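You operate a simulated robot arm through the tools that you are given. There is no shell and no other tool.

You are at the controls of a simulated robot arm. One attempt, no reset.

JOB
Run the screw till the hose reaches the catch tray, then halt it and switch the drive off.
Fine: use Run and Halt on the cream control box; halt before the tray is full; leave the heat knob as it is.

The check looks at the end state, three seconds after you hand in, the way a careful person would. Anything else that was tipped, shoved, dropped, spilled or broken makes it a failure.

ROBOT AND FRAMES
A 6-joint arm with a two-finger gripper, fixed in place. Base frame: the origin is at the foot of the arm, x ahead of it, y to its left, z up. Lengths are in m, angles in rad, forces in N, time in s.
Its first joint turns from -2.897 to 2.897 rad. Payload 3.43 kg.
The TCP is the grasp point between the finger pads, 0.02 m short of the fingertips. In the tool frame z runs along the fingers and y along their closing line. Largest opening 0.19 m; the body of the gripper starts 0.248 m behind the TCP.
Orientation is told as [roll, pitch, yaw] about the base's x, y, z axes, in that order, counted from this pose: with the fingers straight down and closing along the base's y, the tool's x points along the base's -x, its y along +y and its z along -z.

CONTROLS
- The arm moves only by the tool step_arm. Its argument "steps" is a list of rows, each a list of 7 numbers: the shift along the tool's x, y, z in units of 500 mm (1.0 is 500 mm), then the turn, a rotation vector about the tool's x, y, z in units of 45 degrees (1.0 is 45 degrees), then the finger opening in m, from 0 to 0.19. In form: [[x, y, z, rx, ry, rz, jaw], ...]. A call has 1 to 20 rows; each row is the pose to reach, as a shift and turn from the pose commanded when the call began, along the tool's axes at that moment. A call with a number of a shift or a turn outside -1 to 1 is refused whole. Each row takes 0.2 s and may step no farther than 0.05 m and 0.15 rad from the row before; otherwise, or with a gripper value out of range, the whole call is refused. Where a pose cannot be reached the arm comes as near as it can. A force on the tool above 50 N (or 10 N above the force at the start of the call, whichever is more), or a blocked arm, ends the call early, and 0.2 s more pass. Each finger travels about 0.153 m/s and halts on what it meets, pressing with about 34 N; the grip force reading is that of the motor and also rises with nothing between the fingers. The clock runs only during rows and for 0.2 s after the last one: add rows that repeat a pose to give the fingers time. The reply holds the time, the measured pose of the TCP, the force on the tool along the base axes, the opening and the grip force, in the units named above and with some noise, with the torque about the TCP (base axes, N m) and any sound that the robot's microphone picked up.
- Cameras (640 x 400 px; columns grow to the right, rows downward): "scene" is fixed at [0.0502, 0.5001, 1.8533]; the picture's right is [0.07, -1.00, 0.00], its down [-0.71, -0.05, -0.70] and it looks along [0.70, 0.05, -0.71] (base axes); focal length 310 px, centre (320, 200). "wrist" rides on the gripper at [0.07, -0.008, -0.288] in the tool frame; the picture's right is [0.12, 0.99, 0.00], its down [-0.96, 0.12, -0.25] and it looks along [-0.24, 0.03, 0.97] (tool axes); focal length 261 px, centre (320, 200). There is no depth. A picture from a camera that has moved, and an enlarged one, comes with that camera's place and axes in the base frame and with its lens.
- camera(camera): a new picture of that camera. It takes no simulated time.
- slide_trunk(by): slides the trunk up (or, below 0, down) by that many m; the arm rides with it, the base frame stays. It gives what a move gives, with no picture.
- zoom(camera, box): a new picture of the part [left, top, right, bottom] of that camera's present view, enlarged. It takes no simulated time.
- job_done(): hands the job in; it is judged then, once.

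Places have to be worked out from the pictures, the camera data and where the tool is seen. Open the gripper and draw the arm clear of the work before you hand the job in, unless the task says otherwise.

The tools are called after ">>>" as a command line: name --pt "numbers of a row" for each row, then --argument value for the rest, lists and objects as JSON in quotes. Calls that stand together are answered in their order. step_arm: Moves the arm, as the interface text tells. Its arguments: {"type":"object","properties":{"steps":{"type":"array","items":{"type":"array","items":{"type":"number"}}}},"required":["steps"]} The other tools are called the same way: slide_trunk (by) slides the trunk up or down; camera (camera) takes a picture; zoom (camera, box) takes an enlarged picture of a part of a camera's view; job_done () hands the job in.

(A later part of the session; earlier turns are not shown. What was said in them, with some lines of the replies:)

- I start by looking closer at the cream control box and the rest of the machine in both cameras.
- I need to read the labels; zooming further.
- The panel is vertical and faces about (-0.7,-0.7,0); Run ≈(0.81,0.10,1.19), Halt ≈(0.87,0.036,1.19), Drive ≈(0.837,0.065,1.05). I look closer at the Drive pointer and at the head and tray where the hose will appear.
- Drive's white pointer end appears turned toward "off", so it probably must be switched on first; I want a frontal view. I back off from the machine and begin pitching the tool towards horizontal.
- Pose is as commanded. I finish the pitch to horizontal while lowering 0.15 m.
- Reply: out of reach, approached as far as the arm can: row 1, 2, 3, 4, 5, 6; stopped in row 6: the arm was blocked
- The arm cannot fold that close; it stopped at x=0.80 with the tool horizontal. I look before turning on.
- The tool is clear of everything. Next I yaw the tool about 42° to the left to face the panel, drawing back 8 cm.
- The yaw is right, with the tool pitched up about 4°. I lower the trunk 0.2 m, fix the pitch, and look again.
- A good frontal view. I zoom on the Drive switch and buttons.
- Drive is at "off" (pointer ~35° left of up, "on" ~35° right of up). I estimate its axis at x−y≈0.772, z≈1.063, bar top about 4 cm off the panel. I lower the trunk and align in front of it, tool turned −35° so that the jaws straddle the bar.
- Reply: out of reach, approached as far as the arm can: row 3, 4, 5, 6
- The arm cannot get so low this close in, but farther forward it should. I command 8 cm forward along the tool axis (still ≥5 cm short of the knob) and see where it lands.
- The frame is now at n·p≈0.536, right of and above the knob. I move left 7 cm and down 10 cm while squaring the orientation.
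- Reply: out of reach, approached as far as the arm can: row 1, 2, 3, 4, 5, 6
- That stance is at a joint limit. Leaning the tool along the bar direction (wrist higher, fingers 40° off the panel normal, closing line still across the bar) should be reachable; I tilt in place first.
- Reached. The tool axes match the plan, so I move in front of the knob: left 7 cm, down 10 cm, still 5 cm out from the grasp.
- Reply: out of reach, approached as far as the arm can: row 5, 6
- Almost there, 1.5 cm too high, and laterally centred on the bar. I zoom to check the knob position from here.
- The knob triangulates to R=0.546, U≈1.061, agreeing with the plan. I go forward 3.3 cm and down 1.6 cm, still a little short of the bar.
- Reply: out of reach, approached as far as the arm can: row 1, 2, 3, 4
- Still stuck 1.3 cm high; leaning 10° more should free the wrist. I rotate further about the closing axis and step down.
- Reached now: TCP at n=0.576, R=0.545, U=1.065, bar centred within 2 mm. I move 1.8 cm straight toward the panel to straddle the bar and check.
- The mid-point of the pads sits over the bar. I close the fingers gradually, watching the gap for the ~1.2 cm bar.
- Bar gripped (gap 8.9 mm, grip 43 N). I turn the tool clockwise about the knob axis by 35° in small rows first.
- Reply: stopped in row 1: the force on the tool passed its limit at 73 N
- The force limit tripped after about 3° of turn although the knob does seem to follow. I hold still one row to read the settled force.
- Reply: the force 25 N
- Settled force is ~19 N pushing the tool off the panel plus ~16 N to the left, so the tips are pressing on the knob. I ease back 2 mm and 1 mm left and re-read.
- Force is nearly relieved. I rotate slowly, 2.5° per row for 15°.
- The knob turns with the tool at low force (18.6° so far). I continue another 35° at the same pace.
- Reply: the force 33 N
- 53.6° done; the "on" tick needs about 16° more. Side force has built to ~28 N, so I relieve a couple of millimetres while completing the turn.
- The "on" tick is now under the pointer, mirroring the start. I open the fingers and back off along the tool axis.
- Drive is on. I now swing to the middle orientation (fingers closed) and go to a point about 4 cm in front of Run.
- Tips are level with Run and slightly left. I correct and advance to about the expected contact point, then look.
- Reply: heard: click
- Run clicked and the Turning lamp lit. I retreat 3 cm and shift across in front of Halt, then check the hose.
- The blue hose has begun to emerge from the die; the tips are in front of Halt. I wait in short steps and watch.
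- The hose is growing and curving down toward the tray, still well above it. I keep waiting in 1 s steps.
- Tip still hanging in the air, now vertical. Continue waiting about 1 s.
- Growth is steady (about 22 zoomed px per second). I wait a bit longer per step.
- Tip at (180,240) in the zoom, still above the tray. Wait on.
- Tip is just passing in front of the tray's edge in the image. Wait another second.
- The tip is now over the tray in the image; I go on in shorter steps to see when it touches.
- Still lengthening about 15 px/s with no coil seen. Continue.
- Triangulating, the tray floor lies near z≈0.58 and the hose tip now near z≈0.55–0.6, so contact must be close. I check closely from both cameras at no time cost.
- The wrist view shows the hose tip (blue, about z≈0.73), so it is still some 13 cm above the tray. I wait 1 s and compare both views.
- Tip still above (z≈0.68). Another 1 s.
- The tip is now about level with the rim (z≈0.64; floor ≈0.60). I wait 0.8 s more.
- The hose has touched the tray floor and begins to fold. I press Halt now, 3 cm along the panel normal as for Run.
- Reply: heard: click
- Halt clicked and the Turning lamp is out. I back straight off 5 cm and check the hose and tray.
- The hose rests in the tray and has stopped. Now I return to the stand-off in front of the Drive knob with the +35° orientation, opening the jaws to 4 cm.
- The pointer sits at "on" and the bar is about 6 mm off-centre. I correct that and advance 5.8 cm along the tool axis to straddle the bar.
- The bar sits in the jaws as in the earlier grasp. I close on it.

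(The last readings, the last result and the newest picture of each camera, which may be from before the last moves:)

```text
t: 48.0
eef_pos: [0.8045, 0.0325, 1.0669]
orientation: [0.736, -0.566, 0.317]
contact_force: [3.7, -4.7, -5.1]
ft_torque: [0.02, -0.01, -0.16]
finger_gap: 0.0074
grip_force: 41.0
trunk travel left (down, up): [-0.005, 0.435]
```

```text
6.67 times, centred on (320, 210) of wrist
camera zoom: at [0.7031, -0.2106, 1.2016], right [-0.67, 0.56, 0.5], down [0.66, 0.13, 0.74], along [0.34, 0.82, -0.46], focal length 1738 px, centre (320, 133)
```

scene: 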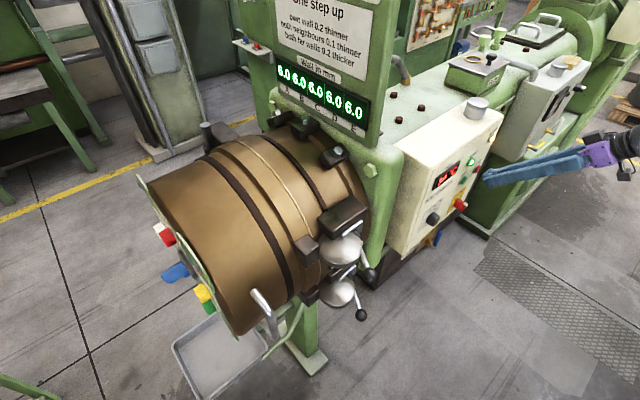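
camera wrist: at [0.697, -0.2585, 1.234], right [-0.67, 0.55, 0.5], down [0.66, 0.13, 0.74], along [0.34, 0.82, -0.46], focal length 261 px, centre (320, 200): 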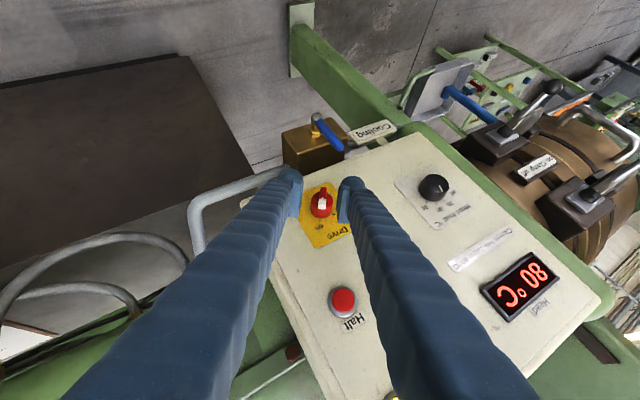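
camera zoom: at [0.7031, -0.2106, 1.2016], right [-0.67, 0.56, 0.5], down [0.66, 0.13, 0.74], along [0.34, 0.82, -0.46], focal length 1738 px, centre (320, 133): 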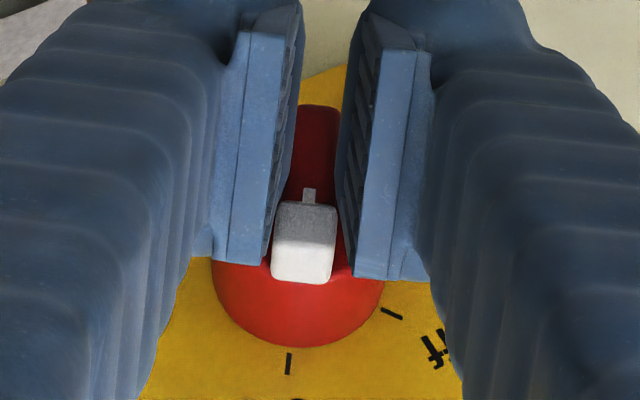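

Gripped with only ~8 N of side force. I turn it back counter-clockwise, first 25° in 2.5° rows.

>>> step_arm --pt "0.0001 0.0005 0.0001 0.0416 -0.0006 -0.0368 0.005" --pt "0.0002 0.001 0.0002 0.0833 -0.0012 -0.0736 0.005" --pt "0.0003 0.0015 0.0003 0.1249 -0.0018 -0.1104 0.005" --pt "0.0004 0.0019 0.0004 0.1666 -0.0025 -0.1471 0.005" --pt "0.0005 0.0024 0.0005 0.2082 -0.0031 -0.1839 0.005" --pt "0.0006 0.0029 0.0006 0.2499 -0.0037 -0.2207 0.005" --pt "0.0007 0.0034 0.0007 0.2915 -0.0043 -0.2575 0.005" --pt "0.0008 0.0039 0.0008 0.3331 -0.0049 -0.2943 0.005" --pt "0.0009 0.0044 0.0009 0.3748 -0.0055 -0.3311 0.005" --pt "0.001 0.0049 0.001 0.4164 -0.0061 -0.3679 0.005"

>>> camera --camera "wrist"

>>> zoom --camera "wrist" --box '[290, 180, 350, 240]'

```text
t: 50.2
eef_pos: [0.8042, 0.0326, 1.0649]
orientation: [0.216, -0.706, 0.631]
contact_force: [13.2, -26.7, -7.0]
ft_torque: [-0.18, 0.13, -0.53]
finger_gap: 0.0071
grip_force: 41.0
trunk travel left (down, up): [-0.005, 0.435]
```

```text
taken
camera wrist: at [0.6551, -0.1631, 1.2313], right [-0.76, 0.65, 0.09], down [0.42, 0.38, 0.83], along [0.5, 0.66, -0.56], focal length 261 px, centre (320, 200)
```

wrist: 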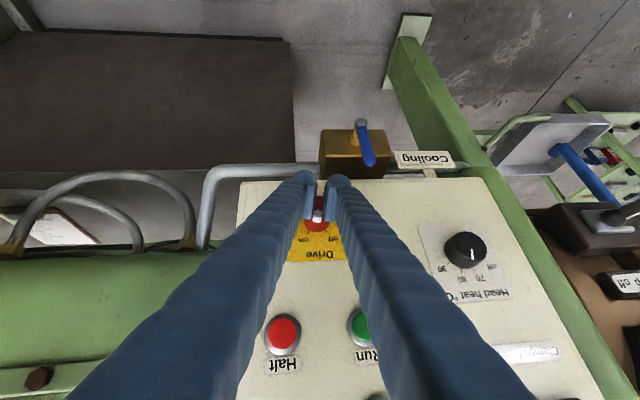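

```text
6.67 times, centred on (320, 210) of wrist
camera zoom: at [0.6551, -0.1631, 1.2313], right [-0.76, 0.65, 0.09], down [0.42, 0.38, 0.83], along [0.5, 0.66, -0.56], focal length 1738 px, centre (320, 133)
```

zoom: 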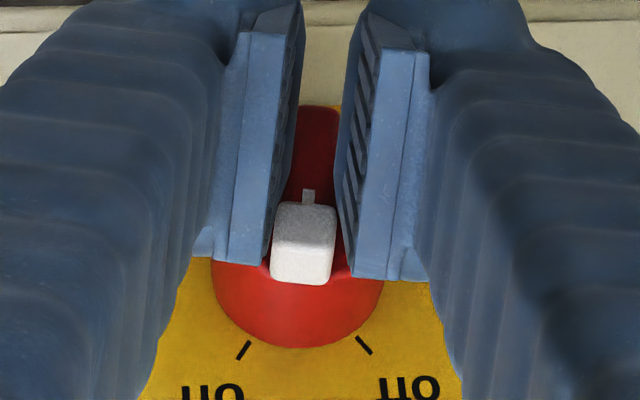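

Turning fine (25° done) but side force has risen to ~28 N to the right; the bar pivots at the TCP itself. I relieve 3 mm and continue with a pure rotation of 35°.

>>> step_arm --pt "0.0009 -0.0031 -0.0004 0 0 0 0.005" --pt "0.0018 -0.0062 -0.0008 0.0419 -0.0009 -0.0366 0.005" --pt "0.0018 -0.0062 -0.0008 0.0837 -0.0017 -0.0731 0.005" --pt "0.0018 -0.0062 -0.0008 0.1256 -0.0026 -0.1097 0.005" --pt "0.0018 -0.0062 -0.0008 0.1674 -0.0035 -0.1463 0.005" --pt "0.0018 -0.0062 -0.0008 0.2093 -0.0043 -0.1829 0.005" --pt "0.0018 -0.0062 -0.0008 0.2511 -0.0052 -0.2194 0.005" --pt "0.0018 -0.0062 -0.0008 0.293 -0.0061 -0.256 0.005" --pt "0.0018 -0.0062 -0.0008 0.3349 -0.0069 -0.2926 0.005" --pt "0.0018 -0.0062 -0.0008 0.3767 -0.0078 -0.3291 0.005" --pt "0.0018 -0.0062 -0.0008 0.4186 -0.0086 -0.3657 0.005" --pt "0.0018 -0.0062 -0.0008 0.4604 -0.0095 -0.4023 0.005" --pt "0.0018 -0.0062 -0.0008 0.5023 -0.0104 -0.4389 0.005" --pt "0.0018 -0.0062 -0.0008 0.5441 -0.0112 -0.4754 0.005" --pt "0.0018 -0.0062 -0.0008 0.586 -0.0121 -0.512 0.005"

>>> zoom --camera "wrist" --box '[290, 180, 350, 240]'

```text
t: 53.4
eef_pos: [0.8031, 0.0325, 1.0654]
orientation: [-0.569, -0.645, 1.141]
contact_force: [-9.0, -6.9, -13.3]
ft_torque: [-0.26, 0.21, 0.04]
finger_gap: 0.0067
grip_force: 40.5
trunk travel left (down, up): [-0.005, 0.435]
```

```text
6.67 times, centred on (320, 210) of wrist
camera zoom: at [0.582, -0.0918, 1.2197], right [-0.67, 0.55, -0.5], down [0.08, 0.72, 0.69], along [0.74, 0.42, -0.52], focal length 1738 px, centre (320, 133)
```

zoom: 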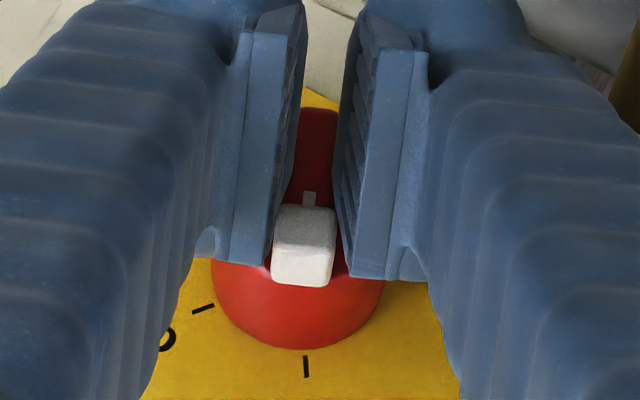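

"Off" tick is ~10° away. I relieve the small residual force and finish the last 10°.

>>> step_arm --pt "0.0036 0.0012 0.0004 0 0 0 0.005" --pt "0.0036 0.0012 0.0004 0.042 -0.0005 -0.0365 0.005" --pt "0.0036 0.0012 0.0004 0.0835 -0.001 -0.073 0.005" --pt "0.0036 0.0012 0.0004 0.125 -0.0015 -0.1095 0.005" --pt "0.0036 0.0012 0.0004 0.167 -0.002 -0.146 0.005" --pt "0.0036 0.0012 0.0004 0.167 -0.002 -0.146 0.005"

>>> zoom --camera "wrist" --box '[290, 180, 350, 240]'

```text
t: 54.8
eef_pos: [0.8002, 0.0304, 1.0646]
orientation: [-0.759, -0.574, 1.248]
contact_force: [-27.8, -17.3, -7.9]
ft_torque: [-0.08, 0.16, 0.19]
finger_gap: 0.0064
grip_force: 33.9
trunk travel left (down, up): [-0.005, 0.435]
```

```text
6.67 times, centred on (320, 210) of wrist
camera zoom: at [0.561, -0.0763, 1.206], right [-0.6, 0.49, -0.64], down [0.0, 0.8, 0.61], along [0.8, 0.36, -0.47], focal length 1738 px, centre (320, 133)
```

zoom: 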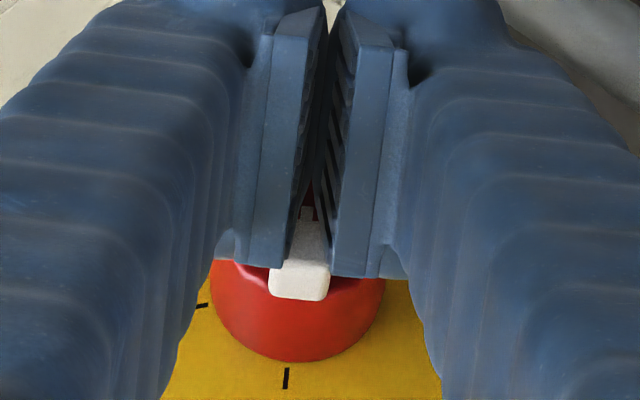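

The pads have slipped toward the top of the bar near the end. I open, back off along the normal, and check where the pointer is.

>>> step_arm --pt "0.005 0 -0.0044 0 0 0 0.03" --pt "0.009 0 -0.0079 0 0 0 0.05" --pt "0.02 0 -0.018 0 0 0 0.05" --pt "0.05 0 -0.044 0 0 0 0.05" --pt "0.075 0 -0.066 0 0 0 0.05"

>>> camera --camera "wrist"

>>> zoom --camera "wrist" --box '[275, 180, 355, 260]'

>>> zoom --camera "scene" --box '[430, 180, 500, 225]'

```text
t: 56.0
eef_pos: [0.7661, -0.0036, 1.0645]
orientation: [-0.765, -0.573, 1.252]
contact_force: [0.1, -0.1, 1.0]
ft_torque: [-0.03, 0.02, -0.02]
finger_gap: 0.0502
grip_force: 0.1
trunk travel left (down, up): [-0.005, 0.435]
```

```text
taken
camera wrist: at [0.5275, -0.1092, 1.2048], right [-0.59, 0.48, -0.64], down [0.0, 0.8, 0.61], along [0.8, 0.36, -0.47], focal length 261 px, centre (320, 200)
```

wrist: 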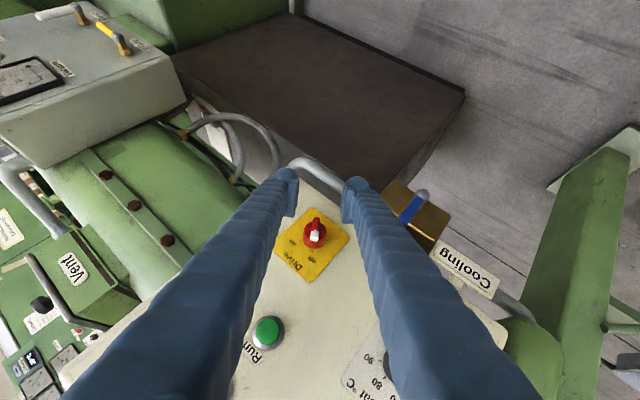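

```text
5.00 times, centred on (315, 220) of wrist
camera zoom: at [0.5275, -0.1092, 1.2048], right [-0.59, 0.48, -0.64], down [0.0, 0.8, 0.61], along [0.8, 0.36, -0.47], focal length 1303 px, centre (345, 100)
```

zoom: 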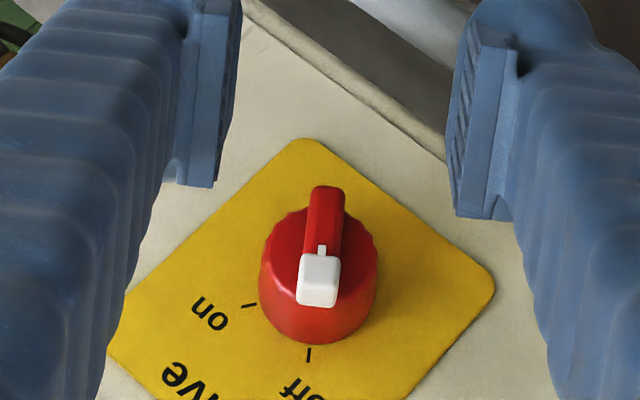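

```text
8.89 times, centred on (465, 202) of scene
camera zoom: at [0.0502, 0.5001, 1.8533], right [0.07, -1.0, 0.0], down [-0.71, -0.05, -0.7], along [0.7, 0.05, -0.71], focal length 2759 px, centre (-969, 178)
```

zoom: 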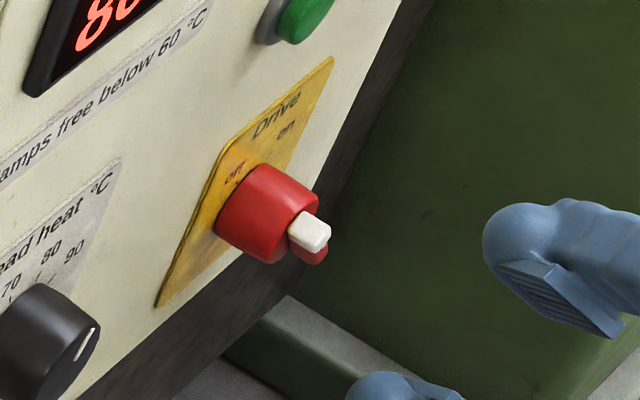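

The pointer is back exactly as at the start ("off"). I draw the arm clear, back and up, then do a final check.

>>> step_arm --pt "-0.009 -0.035 -0.0574 0 0 0 0.05" --pt "-0.0179 -0.07 -0.1148 0 0 0 0.08" --pt "-0.0269 -0.105 -0.1722 0 0 0 0.1" --pt "-0.0358 -0.14 -0.2296 0 0 0 0.1" --pt "-0.0448 -0.175 -0.287 0 0 0 0.1"

>>> camera --camera "scene"

>>> camera --camera "wrist"

>>> zoom --camera "scene" --box '[400, 140, 500, 250]'

>>> zoom --camera "scene" --box '[130, 240, 290, 400]'

```text
t: 57.2
eef_pos: [0.7092, -0.0574, 1.2149]
orientation: [-0.764, -0.575, 1.25]
contact_force: [0.1, -0.5, 1.0]
ft_torque: [0.01, 0.02, -0.01]
finger_gap: 0.1
grip_force: 0.1
trunk travel left (down, up): [-0.005, 0.435]
```

```text
taken
```

scene: 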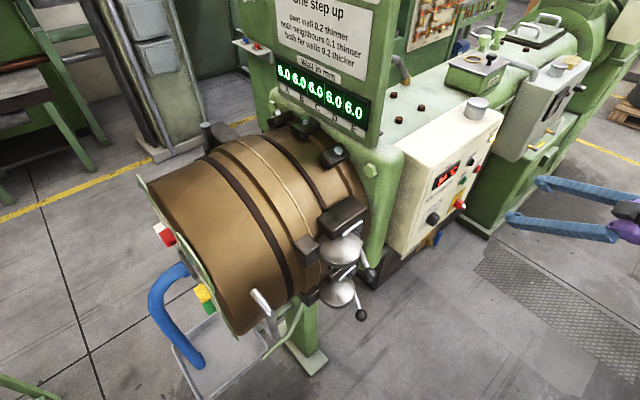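

```text
taken
camera wrist: at [0.4701, -0.1638, 1.3543], right [-0.59, 0.48, -0.64], down [0.0, 0.8, 0.61], along [0.8, 0.36, -0.47], focal length 261 px, centre (320, 200)
```

wrist: 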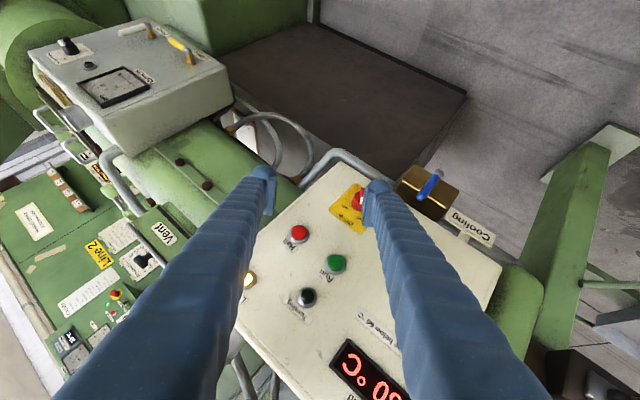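

```text
3.64 times, centred on (450, 195) of scene
camera zoom: at [0.0502, 0.5001, 1.8533], right [0.07, -1.0, 0.0], down [-0.71, -0.05, -0.7], along [0.7, 0.05, -0.71], focal length 1129 px, centre (-153, 218)
```

zoom: 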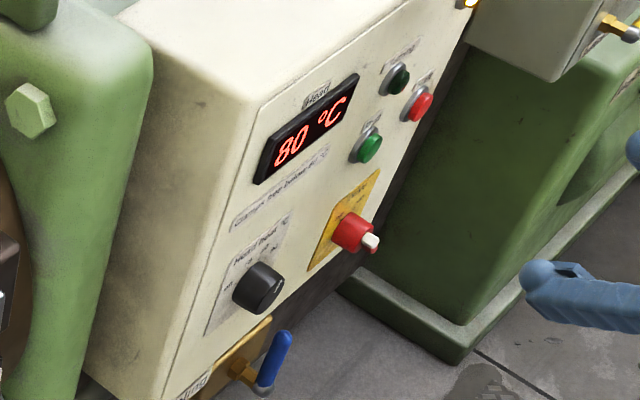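

```text
2.50 times, centred on (210, 320) of scene
camera zoom: at [0.0502, 0.5001, 1.8533], right [0.07, -1.0, 0.0], down [-0.71, -0.05, -0.7], along [0.7, 0.05, -0.71], focal length 776 px, centre (595, -100)
```

zoom: 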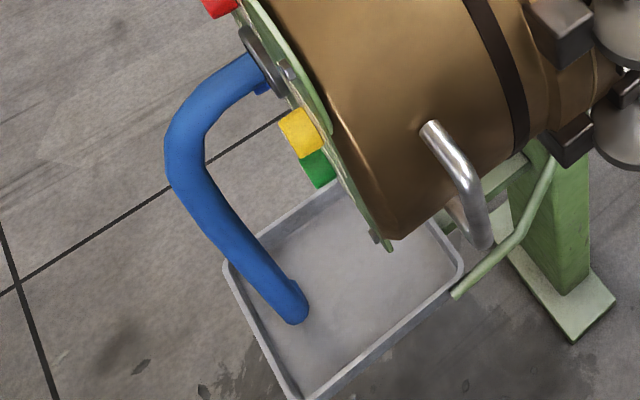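

The hose lies in the tray without moving. The Turning lamp is dark, Drive is at "off", the heat knob and cooling lever are as they were, and the arm is clear with the gripper open, so I hand in.

>>> job_done

```text
The job is handed in.
```

I ran the screw until the hose reached the catch tray, then halted it and switched the drive off; the job is handed in.

- **Start:** The Drive switch was at "off", so I turned it to "on" first. I then pressed Run and the Turning lamp lit.
- **Halt:** I pressed Halt about 13 seconds later, once the hose had touched the tray floor and started to fold. Only the end of the hose lies in the tray, so it was far from full. The Turning lamp went dark and the hose stopped growing.
- **Drive off:** I turned the Drive switch back to "off". The fingers slipped towards the top of the knob near the end of the turn. Afterwards the pointer looked the same as it did at the start.
- **Force while turning:** The force on the tool reached 73 N early in the first turn, and the arm stopped itself. I eased back and carried on more slowly, and saw no damage.
- **Left alone:** I didn't touch the heat knob or the cooling lever. The head still reads 80 °C, and nothing was knocked or spilled that I could see.

The gripper is open and the arm is clear of the machine.
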